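You operate a simulated robot arm through the tools that you are given. There is no shell and no other tool. Be economical: measure what you need, move in short steps, check, and stop when the job is done.

Carry out the task below with a simulated robot arm. There is one attempt and no reset: what you move stays moved.

TASK
Put two of the small blue-banded bottles from the top of the white-topped table on top of the white filter.
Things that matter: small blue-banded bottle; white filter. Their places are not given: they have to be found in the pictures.

It is judged by the outcome, as a careful person would: the job done as asked, and still so three seconds after it is handed in. It fails if anything else is knocked over, pushed out of place, dropped, spilled or broken.

THE ROBOT
A 7-joint arm with a two-finger parallel gripper, fixed in place. Base frame: the origin is at the foot of the arm, x ahead of it, y to its left, z up; the work surface is at about z = 0. Lengths are in m, angles in degrees, forces in N, time in s.
With the tool pointing down near the work surface it reaches from about 0.22 to 0.58 m from the base axis. Its first joint turns from -66.0 to 66.0 degrees. Payload 2.5 kg.
Tool frame: the origin (TCP) lies between the finger pads and is the grasp point; the fingertips stand 0.023 m ahead of it; z points along the fingers, y is the line along which they close. The gripper opens to 0.094 m. The fingers are 0.038 m wide and 0.01 m thick; the gripper's body (0.054 by 0.096 m) begins 0.039 m behind the TCP.
Orientation is told as [roll, pitch, yaw] about the base's x, y, z axes, in that order, counted from this pose: with the fingers straight down and closing along the base's y, the tool's x points along the base's -x, its y along +y and its z along -z.

THE INTERFACE
- The arm moves only by the tool arm_command. Its arguments are lists of equal length, an entry for each row: "linear": the shift along the base's x, y, z in m, a list of three; "dr": the turn, a rotation vector about the base's x, y, z in degrees, a list of three; "claw": the finger opening in m, from 0 to 0.094. In form: {"linear": [[x, y, z], ...], "dr": [[ax, ay, az], ...], "claw": [claw, ...]}. A call has 1 to 10 rows; each row shifts and turns the commanded pose from where the row before left it. A row lasts 0.2 s, in which the tool goes at most 0.05 m and 8.6 degrees; a call with a longer step from one row to the next is refused whole, and so is a gripper value outside its range. A pose out of reach is approached as far as the arm can. The call stops where the force on the tool passes 40 N (or 10 N more than at its start, if that is more) or the arm is blocked; 0.2 s more then pass. The fingers move at their own pace (about 0.108 m/s each) and stop on an object; they squeeze with about 39 N. The grip force told is the motor's: it shows also when the fingers shut on nothing. Time passes only in rows, and 0.2 s behind the last, so rows that do not move let the fingers close. It gives the time, the measured TCP pose, the force on the tool (base axes), the opening and the grip force at its end, in the units of the frame above (readings bear some noise).
- Cameras (640 x 400 px; columns grow to the right, rows downward): "scene" is fixed at [0.1127, -0.4015, 0.5452]; the picture's right is [0.87, -0.49, 0.00], its down [-0.28, -0.49, -0.83] and it looks along [0.41, 0.72, -0.56] (base axes); focal length 317 px, centre (320, 200). "wrist" rides on the gripper at [-0.039, 0, -0.044] in the tool frame; the picture's right is [0.00, -1.00, 0.00], its down [0.97, 0.00, -0.24] and it looks along [0.24, 0.00, 0.97] (tool axes); focal length 218 px, centre (320, 200).
- snapshot(camera): a new picture of that camera. No time passes.
- probe_pixels(camera, pixels): for up to 12 pixels [column, row] of the newest picture of that camera ("zoom" is the newest enlarged one), the place [x, y, z] in the base frame of the surface seen there, good to about 0.002 m. No time passes.
- close_up(camera, box): a new picture of the part [left, top, right, bottom] of that camera's present view, enlarged. No time passes.
- job_done(): hands the job in; it is judged then, once.

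Work in short steps. Measure before you move; look again where a grasp or a placing could have gone wrong, and mend it. You have 60 turns and 26 pictures in all, the two below and enlarged ones among them. Open the gripper and draw the arm clear of the work before you hand the job in, unless the task says otherwise; then end with one line.

The tools are called as a command line: name --argument value ..., lists and objects as JSON in quotes. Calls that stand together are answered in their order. arm_command: Moves the arm, as the interface text tells. Its arguments: {"type":"object","properties":{"linear":{"type":"array"},"dr":{"type":"array"},"claw":{"type":"array"}},"required":["linear","dr","claw"]} The other tools are called the same way: snapshot (camera) takes a picture; probe_pixels (camera, pixels) gives the place of the surface under pixels of a picture; close_up (camera, box) takes an enlarged picture of a part of a camera's view; job_done () hands the job in.

At the start:

```text
time: 0.0
tool_pos: [0.3622, 0.1226, 0.2608]
orientation: [0.0, -0.1, -0.1]
wrist_force: [0.8, 0.0, 0.4]
width: 0.094
grip_force: 0.1
```

scene: 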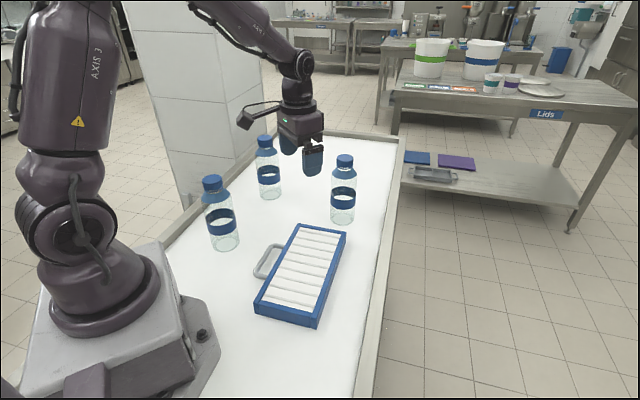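
wrist: 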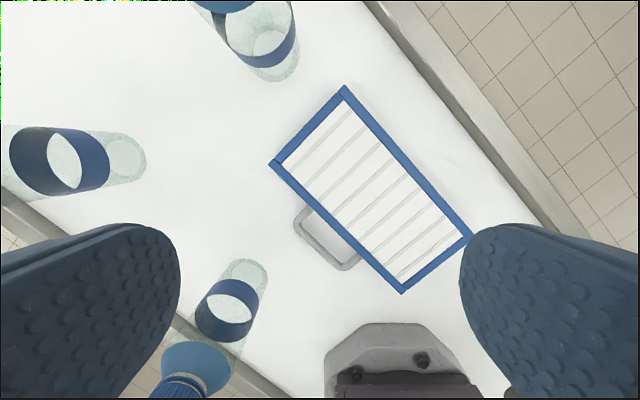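

Three bottles with blue bands stand at scene (221,213), (268,167) and (343,190). The framed white filter is at (300,275). I'll enlarge the area and probe it.

close_up --camera "scene" --box '[190, 120, 390, 340]'

probe_pixels --camera "scene" --pixels '[[212, 180], [221, 222], [264, 138], [268, 176], [344, 157], [343, 198], [301, 226], [345, 233], [256, 303], [313, 323], [300, 275], [265, 262]]'

probe_pixels --camera "wrist" --pixels '[[343, 90], [275, 163], [402, 289], [468, 236], [372, 190], [340, 250], [250, 120], [350, 130], [395, 240], [306, 222]]'

```text
1.82 times, centred on (290, 230) of scene
```

zoom: 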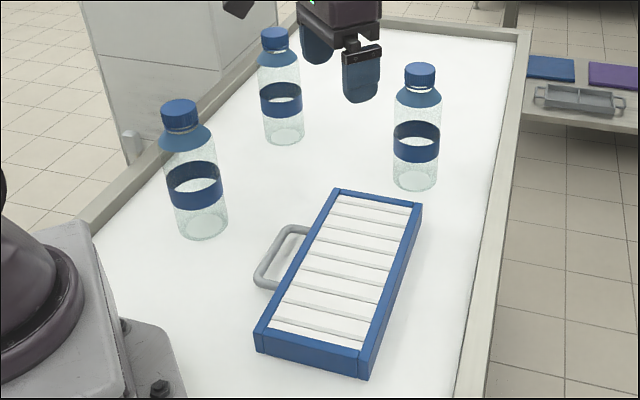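

```text
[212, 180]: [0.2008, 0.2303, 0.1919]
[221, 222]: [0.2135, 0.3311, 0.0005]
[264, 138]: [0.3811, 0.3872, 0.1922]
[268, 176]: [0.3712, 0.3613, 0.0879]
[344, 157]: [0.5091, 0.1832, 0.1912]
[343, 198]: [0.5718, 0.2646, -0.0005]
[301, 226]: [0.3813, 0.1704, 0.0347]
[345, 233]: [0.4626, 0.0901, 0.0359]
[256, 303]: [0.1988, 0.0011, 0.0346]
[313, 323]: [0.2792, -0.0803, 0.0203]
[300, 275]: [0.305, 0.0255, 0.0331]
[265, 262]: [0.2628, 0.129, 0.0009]
```

```text
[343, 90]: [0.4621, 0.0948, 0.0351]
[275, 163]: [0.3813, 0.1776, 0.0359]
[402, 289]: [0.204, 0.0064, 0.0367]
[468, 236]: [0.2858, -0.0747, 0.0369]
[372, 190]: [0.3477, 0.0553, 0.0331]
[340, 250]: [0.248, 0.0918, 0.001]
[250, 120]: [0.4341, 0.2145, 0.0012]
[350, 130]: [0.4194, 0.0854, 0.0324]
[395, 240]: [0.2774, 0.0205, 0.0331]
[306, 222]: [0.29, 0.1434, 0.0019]
```

The filter top is at z≈0.035, centred near (0.333, 0.050), with its long axis along (0.71, 0.70). Next I measure the caps at the close-up's (180,105), (274,34) and (420,72), and the bands.

probe_pixels --camera "zoom" --pixels '[[179, 102], [163, 108], [196, 108], [180, 122], [180, 135], [195, 195], [420, 67], [406, 71], [434, 71], [420, 81], [420, 97], [416, 150]]'

close_up --camera "scene" --box '[320, 140, 370, 230]'

```text
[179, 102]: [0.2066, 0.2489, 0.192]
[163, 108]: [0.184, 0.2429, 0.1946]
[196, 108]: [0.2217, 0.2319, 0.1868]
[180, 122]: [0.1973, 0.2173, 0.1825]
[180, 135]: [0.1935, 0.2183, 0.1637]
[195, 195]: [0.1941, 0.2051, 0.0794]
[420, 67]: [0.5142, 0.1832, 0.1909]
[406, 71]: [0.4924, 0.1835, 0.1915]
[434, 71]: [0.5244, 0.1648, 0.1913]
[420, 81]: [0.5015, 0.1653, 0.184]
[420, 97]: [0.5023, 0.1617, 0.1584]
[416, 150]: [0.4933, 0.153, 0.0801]
```

```text
4.44 times, centred on (345, 185) of scene
```

zoom: 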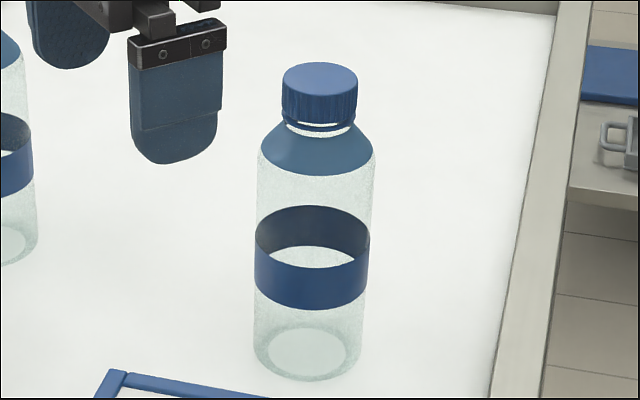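

Now I probe the cap outline of the right bottle: top ellipse around (320,80), band edges at (256,265) and (370,262).

probe_pixels --camera "zoom" --pixels '[[320, 78], [286, 82], [354, 82], [320, 66], [320, 93], [320, 105], [320, 118], [319, 124], [317, 140], [258, 270], [368, 265], [312, 290]]'

close_up --camera "scene" --box '[185, 165, 265, 265]'

```text
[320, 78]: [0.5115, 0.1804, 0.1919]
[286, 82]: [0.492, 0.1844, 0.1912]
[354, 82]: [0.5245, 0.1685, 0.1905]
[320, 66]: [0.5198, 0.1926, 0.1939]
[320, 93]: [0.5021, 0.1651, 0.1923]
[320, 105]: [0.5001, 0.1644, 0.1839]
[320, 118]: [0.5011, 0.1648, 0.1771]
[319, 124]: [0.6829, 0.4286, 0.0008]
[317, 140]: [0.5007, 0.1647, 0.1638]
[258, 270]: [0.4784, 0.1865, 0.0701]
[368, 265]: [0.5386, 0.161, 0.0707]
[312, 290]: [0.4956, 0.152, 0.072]
```

```text
4.00 times, centred on (225, 215) of scene
```

zoom: 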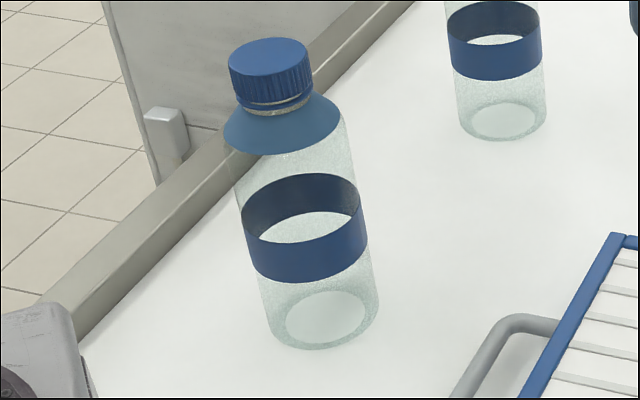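

Right bottle's axis ≈ (0.511, 0.179), cap z 0.175–0.192. Now the same for the left bottle, cap centre (268,57).

probe_pixels --camera "zoom" --pixels '[[268, 54], [232, 66], [306, 55], [266, 41], [270, 71], [272, 90], [276, 120], [250, 252], [366, 232], [312, 265], [280, 104], [275, 97]]'

arm_command --linear '[[0.035, 0.013, 0], [0.035, 0.013, 0], [0.035, 0.013, 0], [0.035, 0.013, 0], [0.009, 0.0044, 0], [0, 0, 0]]' --dr '[[0, 0, 0], [0, 0, 0], [0, 0, 0], [0, 0, 0], [0, 0, 0], [0, 0, 0]]' --claw '[0.094, 0.094, 0.094, 0.094, 0.094, 0.094]'

```text
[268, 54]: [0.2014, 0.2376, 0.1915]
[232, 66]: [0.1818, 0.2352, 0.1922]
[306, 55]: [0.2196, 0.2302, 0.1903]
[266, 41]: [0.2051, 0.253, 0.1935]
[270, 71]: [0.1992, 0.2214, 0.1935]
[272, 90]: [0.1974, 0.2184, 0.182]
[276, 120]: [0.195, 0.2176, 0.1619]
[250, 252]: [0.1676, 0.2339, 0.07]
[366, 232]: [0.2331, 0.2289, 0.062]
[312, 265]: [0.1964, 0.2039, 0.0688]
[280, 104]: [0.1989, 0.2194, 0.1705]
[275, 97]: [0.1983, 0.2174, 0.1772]
```

```text
time: 1.4
tool_pos: [0.5097, 0.1773, 0.2605]
orientation: [0.0, 0.0, 0.0]
wrist_force: [-0.2, 0.1, 0.0]
width: 0.094
grip_force: 0.1
```

Left bottle's axis ≈ (0.201, 0.236). The TCP is over the right bottle; I descend to z 0.185 with a small xy correction.

arm_command --linear '[[0.001, 0.0012, -0.02], [0, 0, -0.02], [0, 0, -0.02], [0, 0, -0.0155], [0, 0, 0]]' --dr '[[0, 0, 0], [0, 0, 0], [0, 0, 0], [0, 0, 0], [0, 0, 0]]' --claw '[0.094, 0.094, 0.094, 0.094, 0.094]'

close_up --camera "scene" --box '[290, 90, 400, 230]'

```text
time: 2.6
tool_pos: [0.5119, 0.1793, 0.185]
orientation: [0.0, -0.1, -0.1]
wrist_force: [0.0, 0.0, -0.1]
width: 0.094
grip_force: 0.1
```

```text
2.86 times, centred on (345, 160) of scene
```

zoom: 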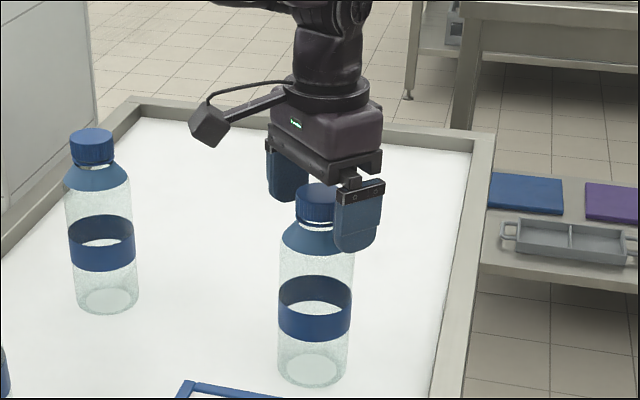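

The fingers straddle the cap around (318,205). Closing now.

arm_command --linear '[[0, 0, 0], [0, 0, 0], [0, 0, 0], [0, 0, 0]]' --dr '[[0, 0, 0], [0, 0, 0], [0, 0, 0], [0, 0, 0]]' --claw '[0.06, 0.035, 0.025, 0.025]'

```text
time: 3.6
tool_pos: [0.513, 0.1794, 0.1855]
orientation: [0.0, -0.1, 0.1]
wrist_force: [-1.2, -0.1, 0.1]
width: 0.0409
grip_force: 39.6
```

Gripped at 0.041 m width. Lifting 0.065 m.

arm_command --linear '[[0, 0, 0.01], [0, 0, 0.015], [0, 0, 0.02], [0, 0, 0.02], [0, 0, 0]]' --dr '[[0, 0, 0], [0, 0, 0], [0, 0, 0], [0, 0, 0], [0, 0, 0]]' --claw '[0.02, 0.02, 0.02, 0.02, 0.02]'

snapshot --camera "scene"

```text
time: 4.8
tool_pos: [0.5126, 0.1784, 0.2513]
orientation: [0.0, 0.0, 0.0]
wrist_force: [-0.5, -0.1, 0.0]
width: 0.041
grip_force: 38.8
```

```text
19 pictures are left
```

scene: 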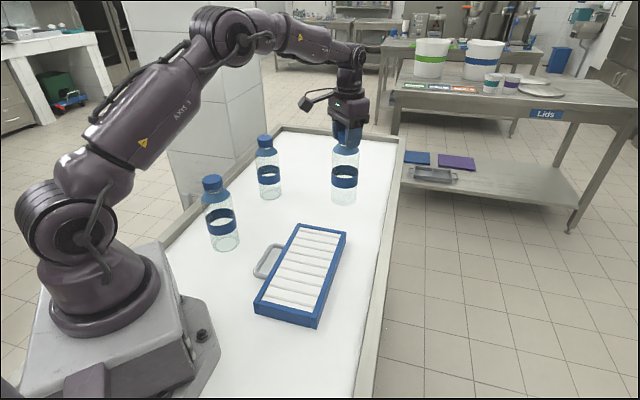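

The bottle is hanging upright at z+0.066. Carrying it to above (0.374, 0.091) on the far half of the filter.

arm_command --linear '[[-0.01, -0.0065, 0], [-0.02, -0.0125, 0], [-0.024, -0.015, 0], [-0.024, -0.015, 0], [-0.024, -0.015, 0], [-0.02, -0.0125, 0], [-0.01, -0.0065, 0], [-0.006, -0.0035, 0], [0, 0, 0]]' --dr '[[0, 0, 0], [0, 0, 0], [0, 0, 0], [0, 0, 0], [0, 0, 0], [0, 0, 0], [0, 0, 0], [0, 0, 0], [0, 0, 0]]' --claw '[0.02, 0.02, 0.02, 0.02, 0.02, 0.02, 0.02, 0.02, 0.02]'

close_up --camera "scene" --box '[230, 130, 390, 330]'

```text
time: 6.8
tool_pos: [0.3742, 0.0939, 0.2499]
orientation: [-0.1, 0.0, 0.0]
wrist_force: [0.2, 0.8, -0.5]
width: 0.0408
grip_force: 39.0
```

```text
2.00 times, centred on (310, 230) of scene
```

zoom: 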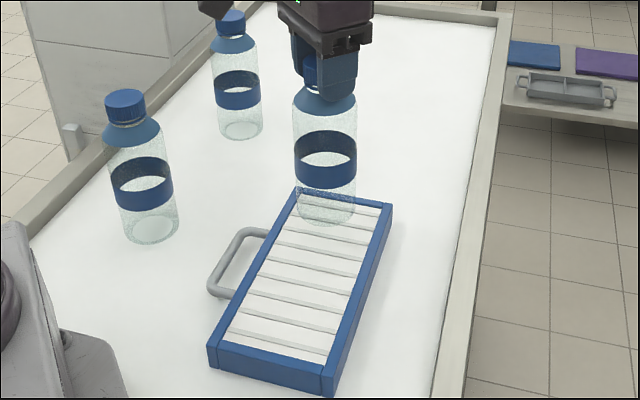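

The bottle is over the far half. I check its axis from the band front at (325,175) and the media height.

probe_pixels --camera "zoom" --pixels '[[325, 175], [296, 165], [355, 165], [310, 252], [310, 255], [310, 258], [310, 262], [310, 266], [310, 270], [292, 215], [388, 220]]'

```text
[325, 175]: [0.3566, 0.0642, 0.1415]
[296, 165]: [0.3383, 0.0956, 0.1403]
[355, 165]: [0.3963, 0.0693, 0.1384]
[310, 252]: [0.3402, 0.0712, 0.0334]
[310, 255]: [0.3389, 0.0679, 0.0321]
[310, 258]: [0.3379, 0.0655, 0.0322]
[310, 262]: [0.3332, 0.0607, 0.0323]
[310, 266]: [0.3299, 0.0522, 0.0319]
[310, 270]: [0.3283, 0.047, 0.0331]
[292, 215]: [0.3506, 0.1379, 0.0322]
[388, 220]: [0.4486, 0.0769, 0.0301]
```

Axis ≈ (0.372, 0.092), well inside the frame. Its base is about 0.032 m above the slats, so I lower gently.

arm_command --linear '[[0, -0.001, -0.008], [0, 0, -0.008], [0, 0, -0.006], [0, 0, -0.004], [0, 0, -0.002], [0, 0, -0.001], [0, 0, 0]]' --dr '[[0, 0, 0], [0, 0, 0], [0, 0, 0], [0, 0, 0], [0, 0, 0], [0, 0, 0], [0, 0, 0]]' --claw '[0.02, 0.02, 0.02, 0.02, 0.02, 0.02, 0.02]'

```text
time: 8.4
tool_pos: [0.3746, 0.0926, 0.2215]
orientation: [0.0, 0.0, 0.0]
wrist_force: [-0.9, 0.3, -0.6]
width: 0.0406
grip_force: 39.5
```

No contact yet; a few more 1 mm steps.

arm_command --linear '[[0, 0, -0.001], [0, 0, -0.001], [0, 0, 0]]' --dr '[[0, 0, 0], [0, 0, 0], [0, 0, 0]]' --claw '[0.02, 0.02, 0.02]'

```text
time: 9.2
tool_pos: [0.3744, 0.0924, 0.2186]
orientation: [0.1, 0.1, 0.0]
wrist_force: [-0.5, 1.2, 1.0]
width: 0.0407
grip_force: 38.9
```

arm_command --linear '[[0, 0, -0.001], [0, 0, 0]]' --dr '[[0, 0, 0], [0, 0, 0]]' --claw '[0.02, 0.02]'

close_up --camera "scene" --box '[270, 170, 370, 260]'

```text
time: 9.8
tool_pos: [0.3765, 0.0929, 0.2185]
orientation: [0.1, -0.1, 0.0]
wrist_force: [-0.9, -0.1, 13.1]
width: 0.0408
grip_force: 39.0
```

```text
4.44 times, centred on (320, 215) of scene
```

zoom: 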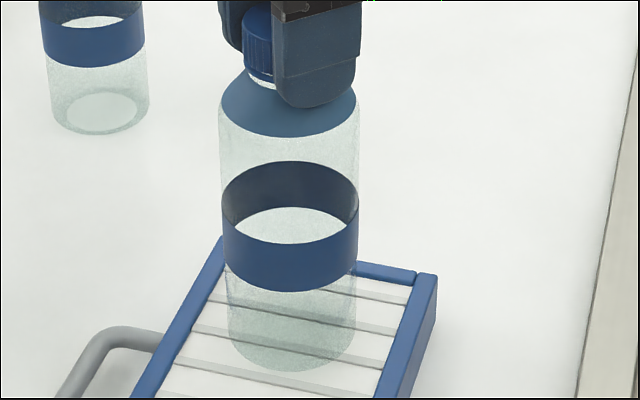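

Contact at 13 N and the bottle sits inside the frame, upright. I release and raise.

arm_command --linear '[[0, 0, 0.0005], [0, 0, 0], [0, 0, 0], [0, 0, 0], [0, 0, 0.01], [0, 0, 0.02], [0, 0, 0.03], [0, 0, 0.03], [0, 0, 0]]' --dr '[[0, 0, 0], [0, 0, 0], [0, 0, 0], [0, 0, 0], [0, 0, 0], [0, 0, 0], [0, 0, 0], [0, 0, 0], [0, 0, 0]]' --claw '[0.02, 0.05, 0.08, 0.094, 0.094, 0.094, 0.094, 0.094, 0.094]'

snapshot --camera "scene"

```text
time: 11.8
tool_pos: [0.3744, 0.0914, 0.3083]
orientation: [0.0, 0.0, 0.0]
wrist_force: [-0.3, -0.2, -0.2]
width: 0.0938
grip_force: 0.0
```

```text
16 pictures are left
```

scene: 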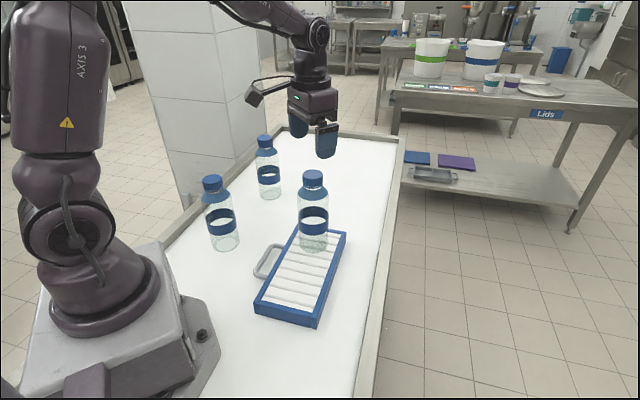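

The first bottle stands upright on the filter. Before going to the left bottle I probe the pillar and the protruding block at (255,95) for clearance.

probe_pixels --camera "scene" --pixels '[[254, 97], [270, 90], [298, 105], [200, 100], [235, 100], [200, 180], [215, 130], [182, 200], [160, 100]]'

```text
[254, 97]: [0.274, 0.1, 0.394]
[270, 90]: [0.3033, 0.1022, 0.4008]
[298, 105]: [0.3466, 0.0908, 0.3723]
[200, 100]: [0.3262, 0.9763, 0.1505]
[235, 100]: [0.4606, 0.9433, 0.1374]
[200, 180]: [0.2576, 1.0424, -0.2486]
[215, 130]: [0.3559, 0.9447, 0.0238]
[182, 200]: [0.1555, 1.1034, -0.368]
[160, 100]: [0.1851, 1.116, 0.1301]
```

The pillar is far away and the block rides high. Moving above the left bottle at z≈0.29.

arm_command --linear '[[-0.025, 0.021, 0], [-0.025, 0.021, 0], [-0.025, 0.021, 0], [-0.025, 0.021, 0], [-0.025, 0.021, 0], [-0.025, 0.021, 0], [-0.0234, 0.0191, -0.02], [0, 0, 0]]' --dr '[[0, 0, 0], [0, 0, 0], [0, 0, 0], [0, 0, 0], [0, 0, 0], [0, 0, 0], [0, 0, 0], [0, 0, 0]]' --claw '[0.094, 0.094, 0.094, 0.094, 0.094, 0.094, 0.094, 0.094]'

snapshot --camera "scene"

```text
time: 13.6
tool_pos: [0.2004, 0.2363, 0.2886]
orientation: [0.1, 0.0, 0.1]
wrist_force: [0.4, -0.5, -0.6]
width: 0.0942
grip_force: 0.1
```

```text
15 pictures are left
```

scene: 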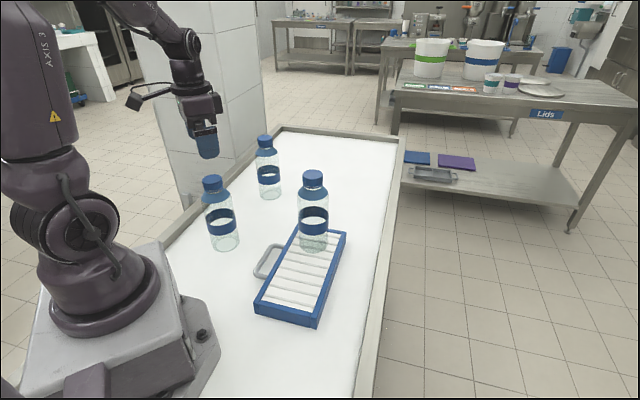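

The gripper is above the left bottle. Descending to z 0.185.

arm_command --linear '[[0.0008, 0, -0.025], [0, 0, -0.025], [0, 0, -0.025], [0, 0, -0.018], [0, 0, -0.0105], [0, 0, 0]]' --dr '[[0, 0, 0], [0, 0, 0], [0, 0, 0], [0, 0, 0], [0, 0, 0], [0, 0, 0]]' --claw '[0.094, 0.094, 0.094, 0.094, 0.094, 0.094]'

close_up --camera "scene" --box '[150, 110, 290, 260]'

```text
time: 15.0
tool_pos: [0.2026, 0.2365, 0.1858]
orientation: [-0.1, 0.0, 0.0]
wrist_force: [0.2, 0.4, -1.4]
width: 0.0939
grip_force: 0.0
```

```text
2.67 times, centred on (220, 185) of scene
```

zoom: 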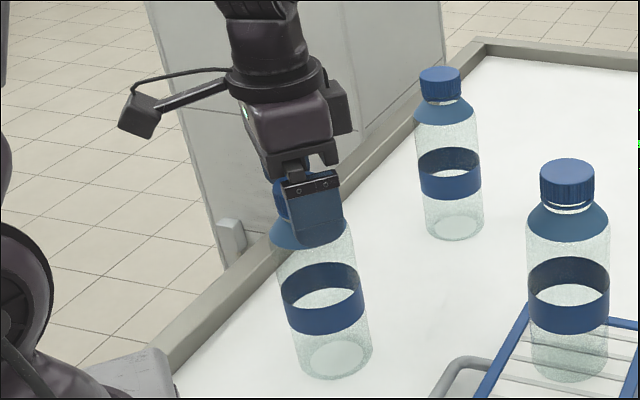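

The fingers straddle the cap. Closing, then lifting.

arm_command --linear '[[-0.0005, 0, 0], [0, 0, 0], [0, 0, 0], [0, 0, 0], [0, 0, 0.01], [0, 0, 0.015], [0, 0, 0.02], [0, 0, 0.025], [0, 0, 0]]' --dr '[[0, 0, 0], [0, 0, 0], [0, 0, 0], [0, 0, 0], [0, 0, 0], [0, 0, 0], [0, 0, 0], [0, 0, 0], [0, 0, 0]]' --claw '[0.06, 0.035, 0.02, 0.02, 0.02, 0.02, 0.02, 0.02, 0.02]'

snapshot --camera "scene"

```text
time: 17.0
tool_pos: [0.2017, 0.2373, 0.2562]
orientation: [0.0, 0.0, 0.0]
wrist_force: [0.3, -0.4, -0.7]
width: 0.0406
grip_force: 38.8
```

```text
13 pictures are left
```

scene: 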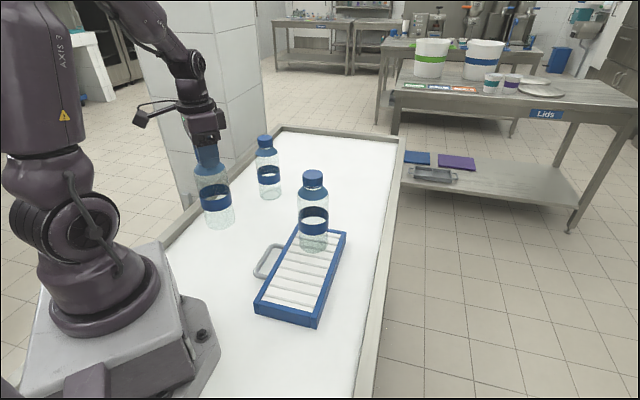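

The second bottle is held. Carrying it to (0.298, 0.015), the near half of the filter, about 0.1 m clear of the first bottle.

arm_command --linear '[[0.005, -0.0115, 0], [0.01, -0.023, 0], [0.013, -0.03, 0], [0.013, -0.03, 0], [0.013, -0.03, 0], [0.013, -0.03, 0], [0.012, -0.028, 0], [0.009, -0.021, 0], [0.0053, -0.012, 0], [0.003, -0.0068, 0]]' --dr '[[0, 0, 0], [0, 0, 0], [0, 0, 0], [0, 0, 0], [0, 0, 0], [0, 0, 0], [0, 0, 0], [0, 0, 0], [0, 0, 0], [0, 0, 0]]' --claw '[0.02, 0.02, 0.02, 0.02, 0.02, 0.02, 0.02, 0.02, 0.02, 0.02]'

snapshot --camera "scene"

```text
time: 19.2
tool_pos: [0.2966, 0.0148, 0.2561]
orientation: [0.0, -0.1, 0.0]
wrist_force: [-0.4, 0.1, -0.3]
width: 0.0407
grip_force: 38.9
```

```text
12 pictures are left
```

scene: 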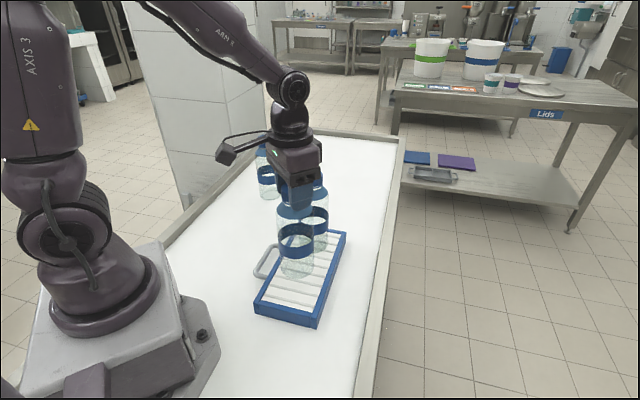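

Clearances look good. I check the held bottle's band at (296,250), then lower.

probe_pixels --camera "scene" --pixels '[[296, 250], [281, 247], [311, 247]]'

arm_command --linear '[[0, 0, -0.01], [0, 0, -0.01], [0, 0, -0.008], [0, 0, -0.004], [0, 0, -0.002], [0, 0, 0]]' --dr '[[0, 0, 0], [0, 0, 0], [0, 0, 0], [0, 0, 0], [0, 0, 0], [0, 0, 0]]' --claw '[0.02, 0.02, 0.02, 0.02, 0.02, 0.02]'

```text
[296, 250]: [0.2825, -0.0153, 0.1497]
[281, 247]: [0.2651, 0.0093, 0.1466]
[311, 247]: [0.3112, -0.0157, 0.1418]
```

```text
time: 20.6
tool_pos: [0.2978, 0.0152, 0.2212]
orientation: [0.0, -0.1, 0.0]
wrist_force: [-0.4, 0.6, 0.1]
width: 0.0406
grip_force: 39.2
```

Axis ≈ (0.296, 0.013), inside the frame. Final millimetres.

arm_command --linear '[[0, 0, -0.001], [0, 0, -0.001], [0, 0, 0]]' --dr '[[0, 0, 0], [0, 0, 0], [0, 0, 0]]' --claw '[0.02, 0.02, 0.02]'

```text
time: 21.4
tool_pos: [0.2976, 0.0147, 0.2203]
orientation: [-0.1, -0.1, 0.0]
wrist_force: [-0.8, -1.8, 14.6]
width: 0.0404
grip_force: 39.0
```

Contact at 14.6 N. A look before I release.

close_up --camera "scene" --box '[240, 180, 370, 340]'

```text
2.50 times, centred on (305, 260) of scene
```

zoom: 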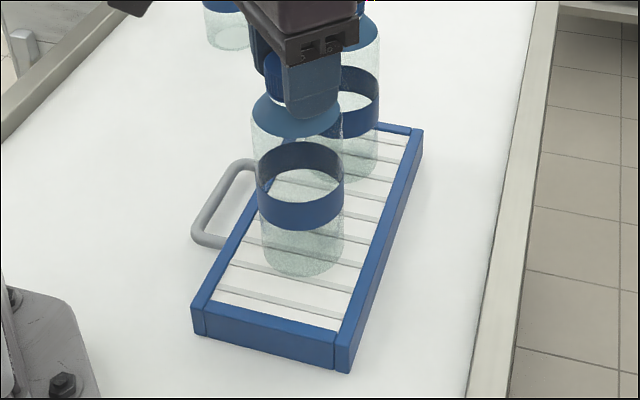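

The bottle sits inside the frame on the slats. Releasing and rising straight up.

arm_command --linear '[[0, 0, 0.0005], [0, 0, 0], [0, 0, 0], [0, 0, 0], [0, 0, 0.01], [0, 0, 0.02], [0, 0, 0.03], [0, 0, 0.03], [0, 0, 0.02], [0, 0, 0]]' --dr '[[0, 0, 0], [0, 0, 0], [0, 0, 0], [0, 0, 0], [0, 0, 0], [0, 0, 0], [0, 0, 0], [0, 0, 0], [0, 0, 0], [0, 0, 0]]' --claw '[0.02, 0.045, 0.07, 0.08, 0.08, 0.08, 0.08, 0.08, 0.08, 0.08]'

snapshot --camera "scene"

```text
time: 23.6
tool_pos: [0.2973, 0.0141, 0.3328]
orientation: [-0.1, 0.0, 0.0]
wrist_force: [-0.2, 0.4, 0.0]
width: 0.0801
grip_force: 0.2
```

```text
10 pictures are left
```

scene: 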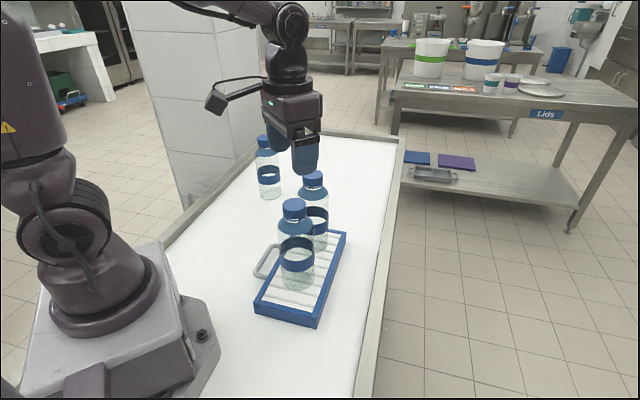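

Both bottles stand upright on the filter. I draw the arm sideways to (0.25, 0.2), above everything, and check.

arm_command --linear '[[-0.005, 0.025, 0.0], [-0.005, 0.03, 0], [-0.005, 0.03, 0], [-0.01, 0.03, 0], [-0.01, 0.03, 0], [-0.01, 0.03, 0], [0, 0, 0]]' --dr '[[0, 0, 0], [0, 0, 0], [0, 0, 0], [0, 0, 0], [0, 0, 0], [0, 0, 0], [0, 0, 0]]' --claw '[0.08, 0.08, 0.08, 0.08, 0.08, 0.08, 0.08]'

close_up --camera "scene" --box '[180, 120, 400, 340]'

```text
time: 25.2
tool_pos: [0.2525, 0.1904, 0.3288]
orientation: [0.0, 0.0, -0.1]
wrist_force: [0.5, -0.5, -0.1]
width: 0.0801
grip_force: 0.0
```

```text
1.82 times, centred on (290, 230) of scene
```

zoom: 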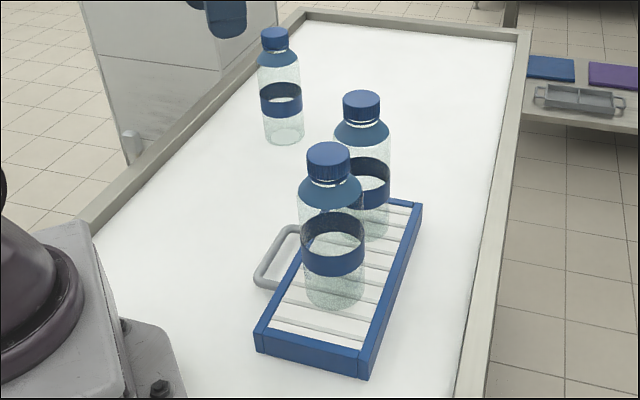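

Both bottles are steady on the filter, the filter hasn't moved, and the third bottle is untouched. Handing in.

job_done

```text
The job is handed in.
```

Two blue-banded bottles now stand upright on top of the white filter; the third bottle and the filter itself were not moved, and the arm is clear with the gripper open.
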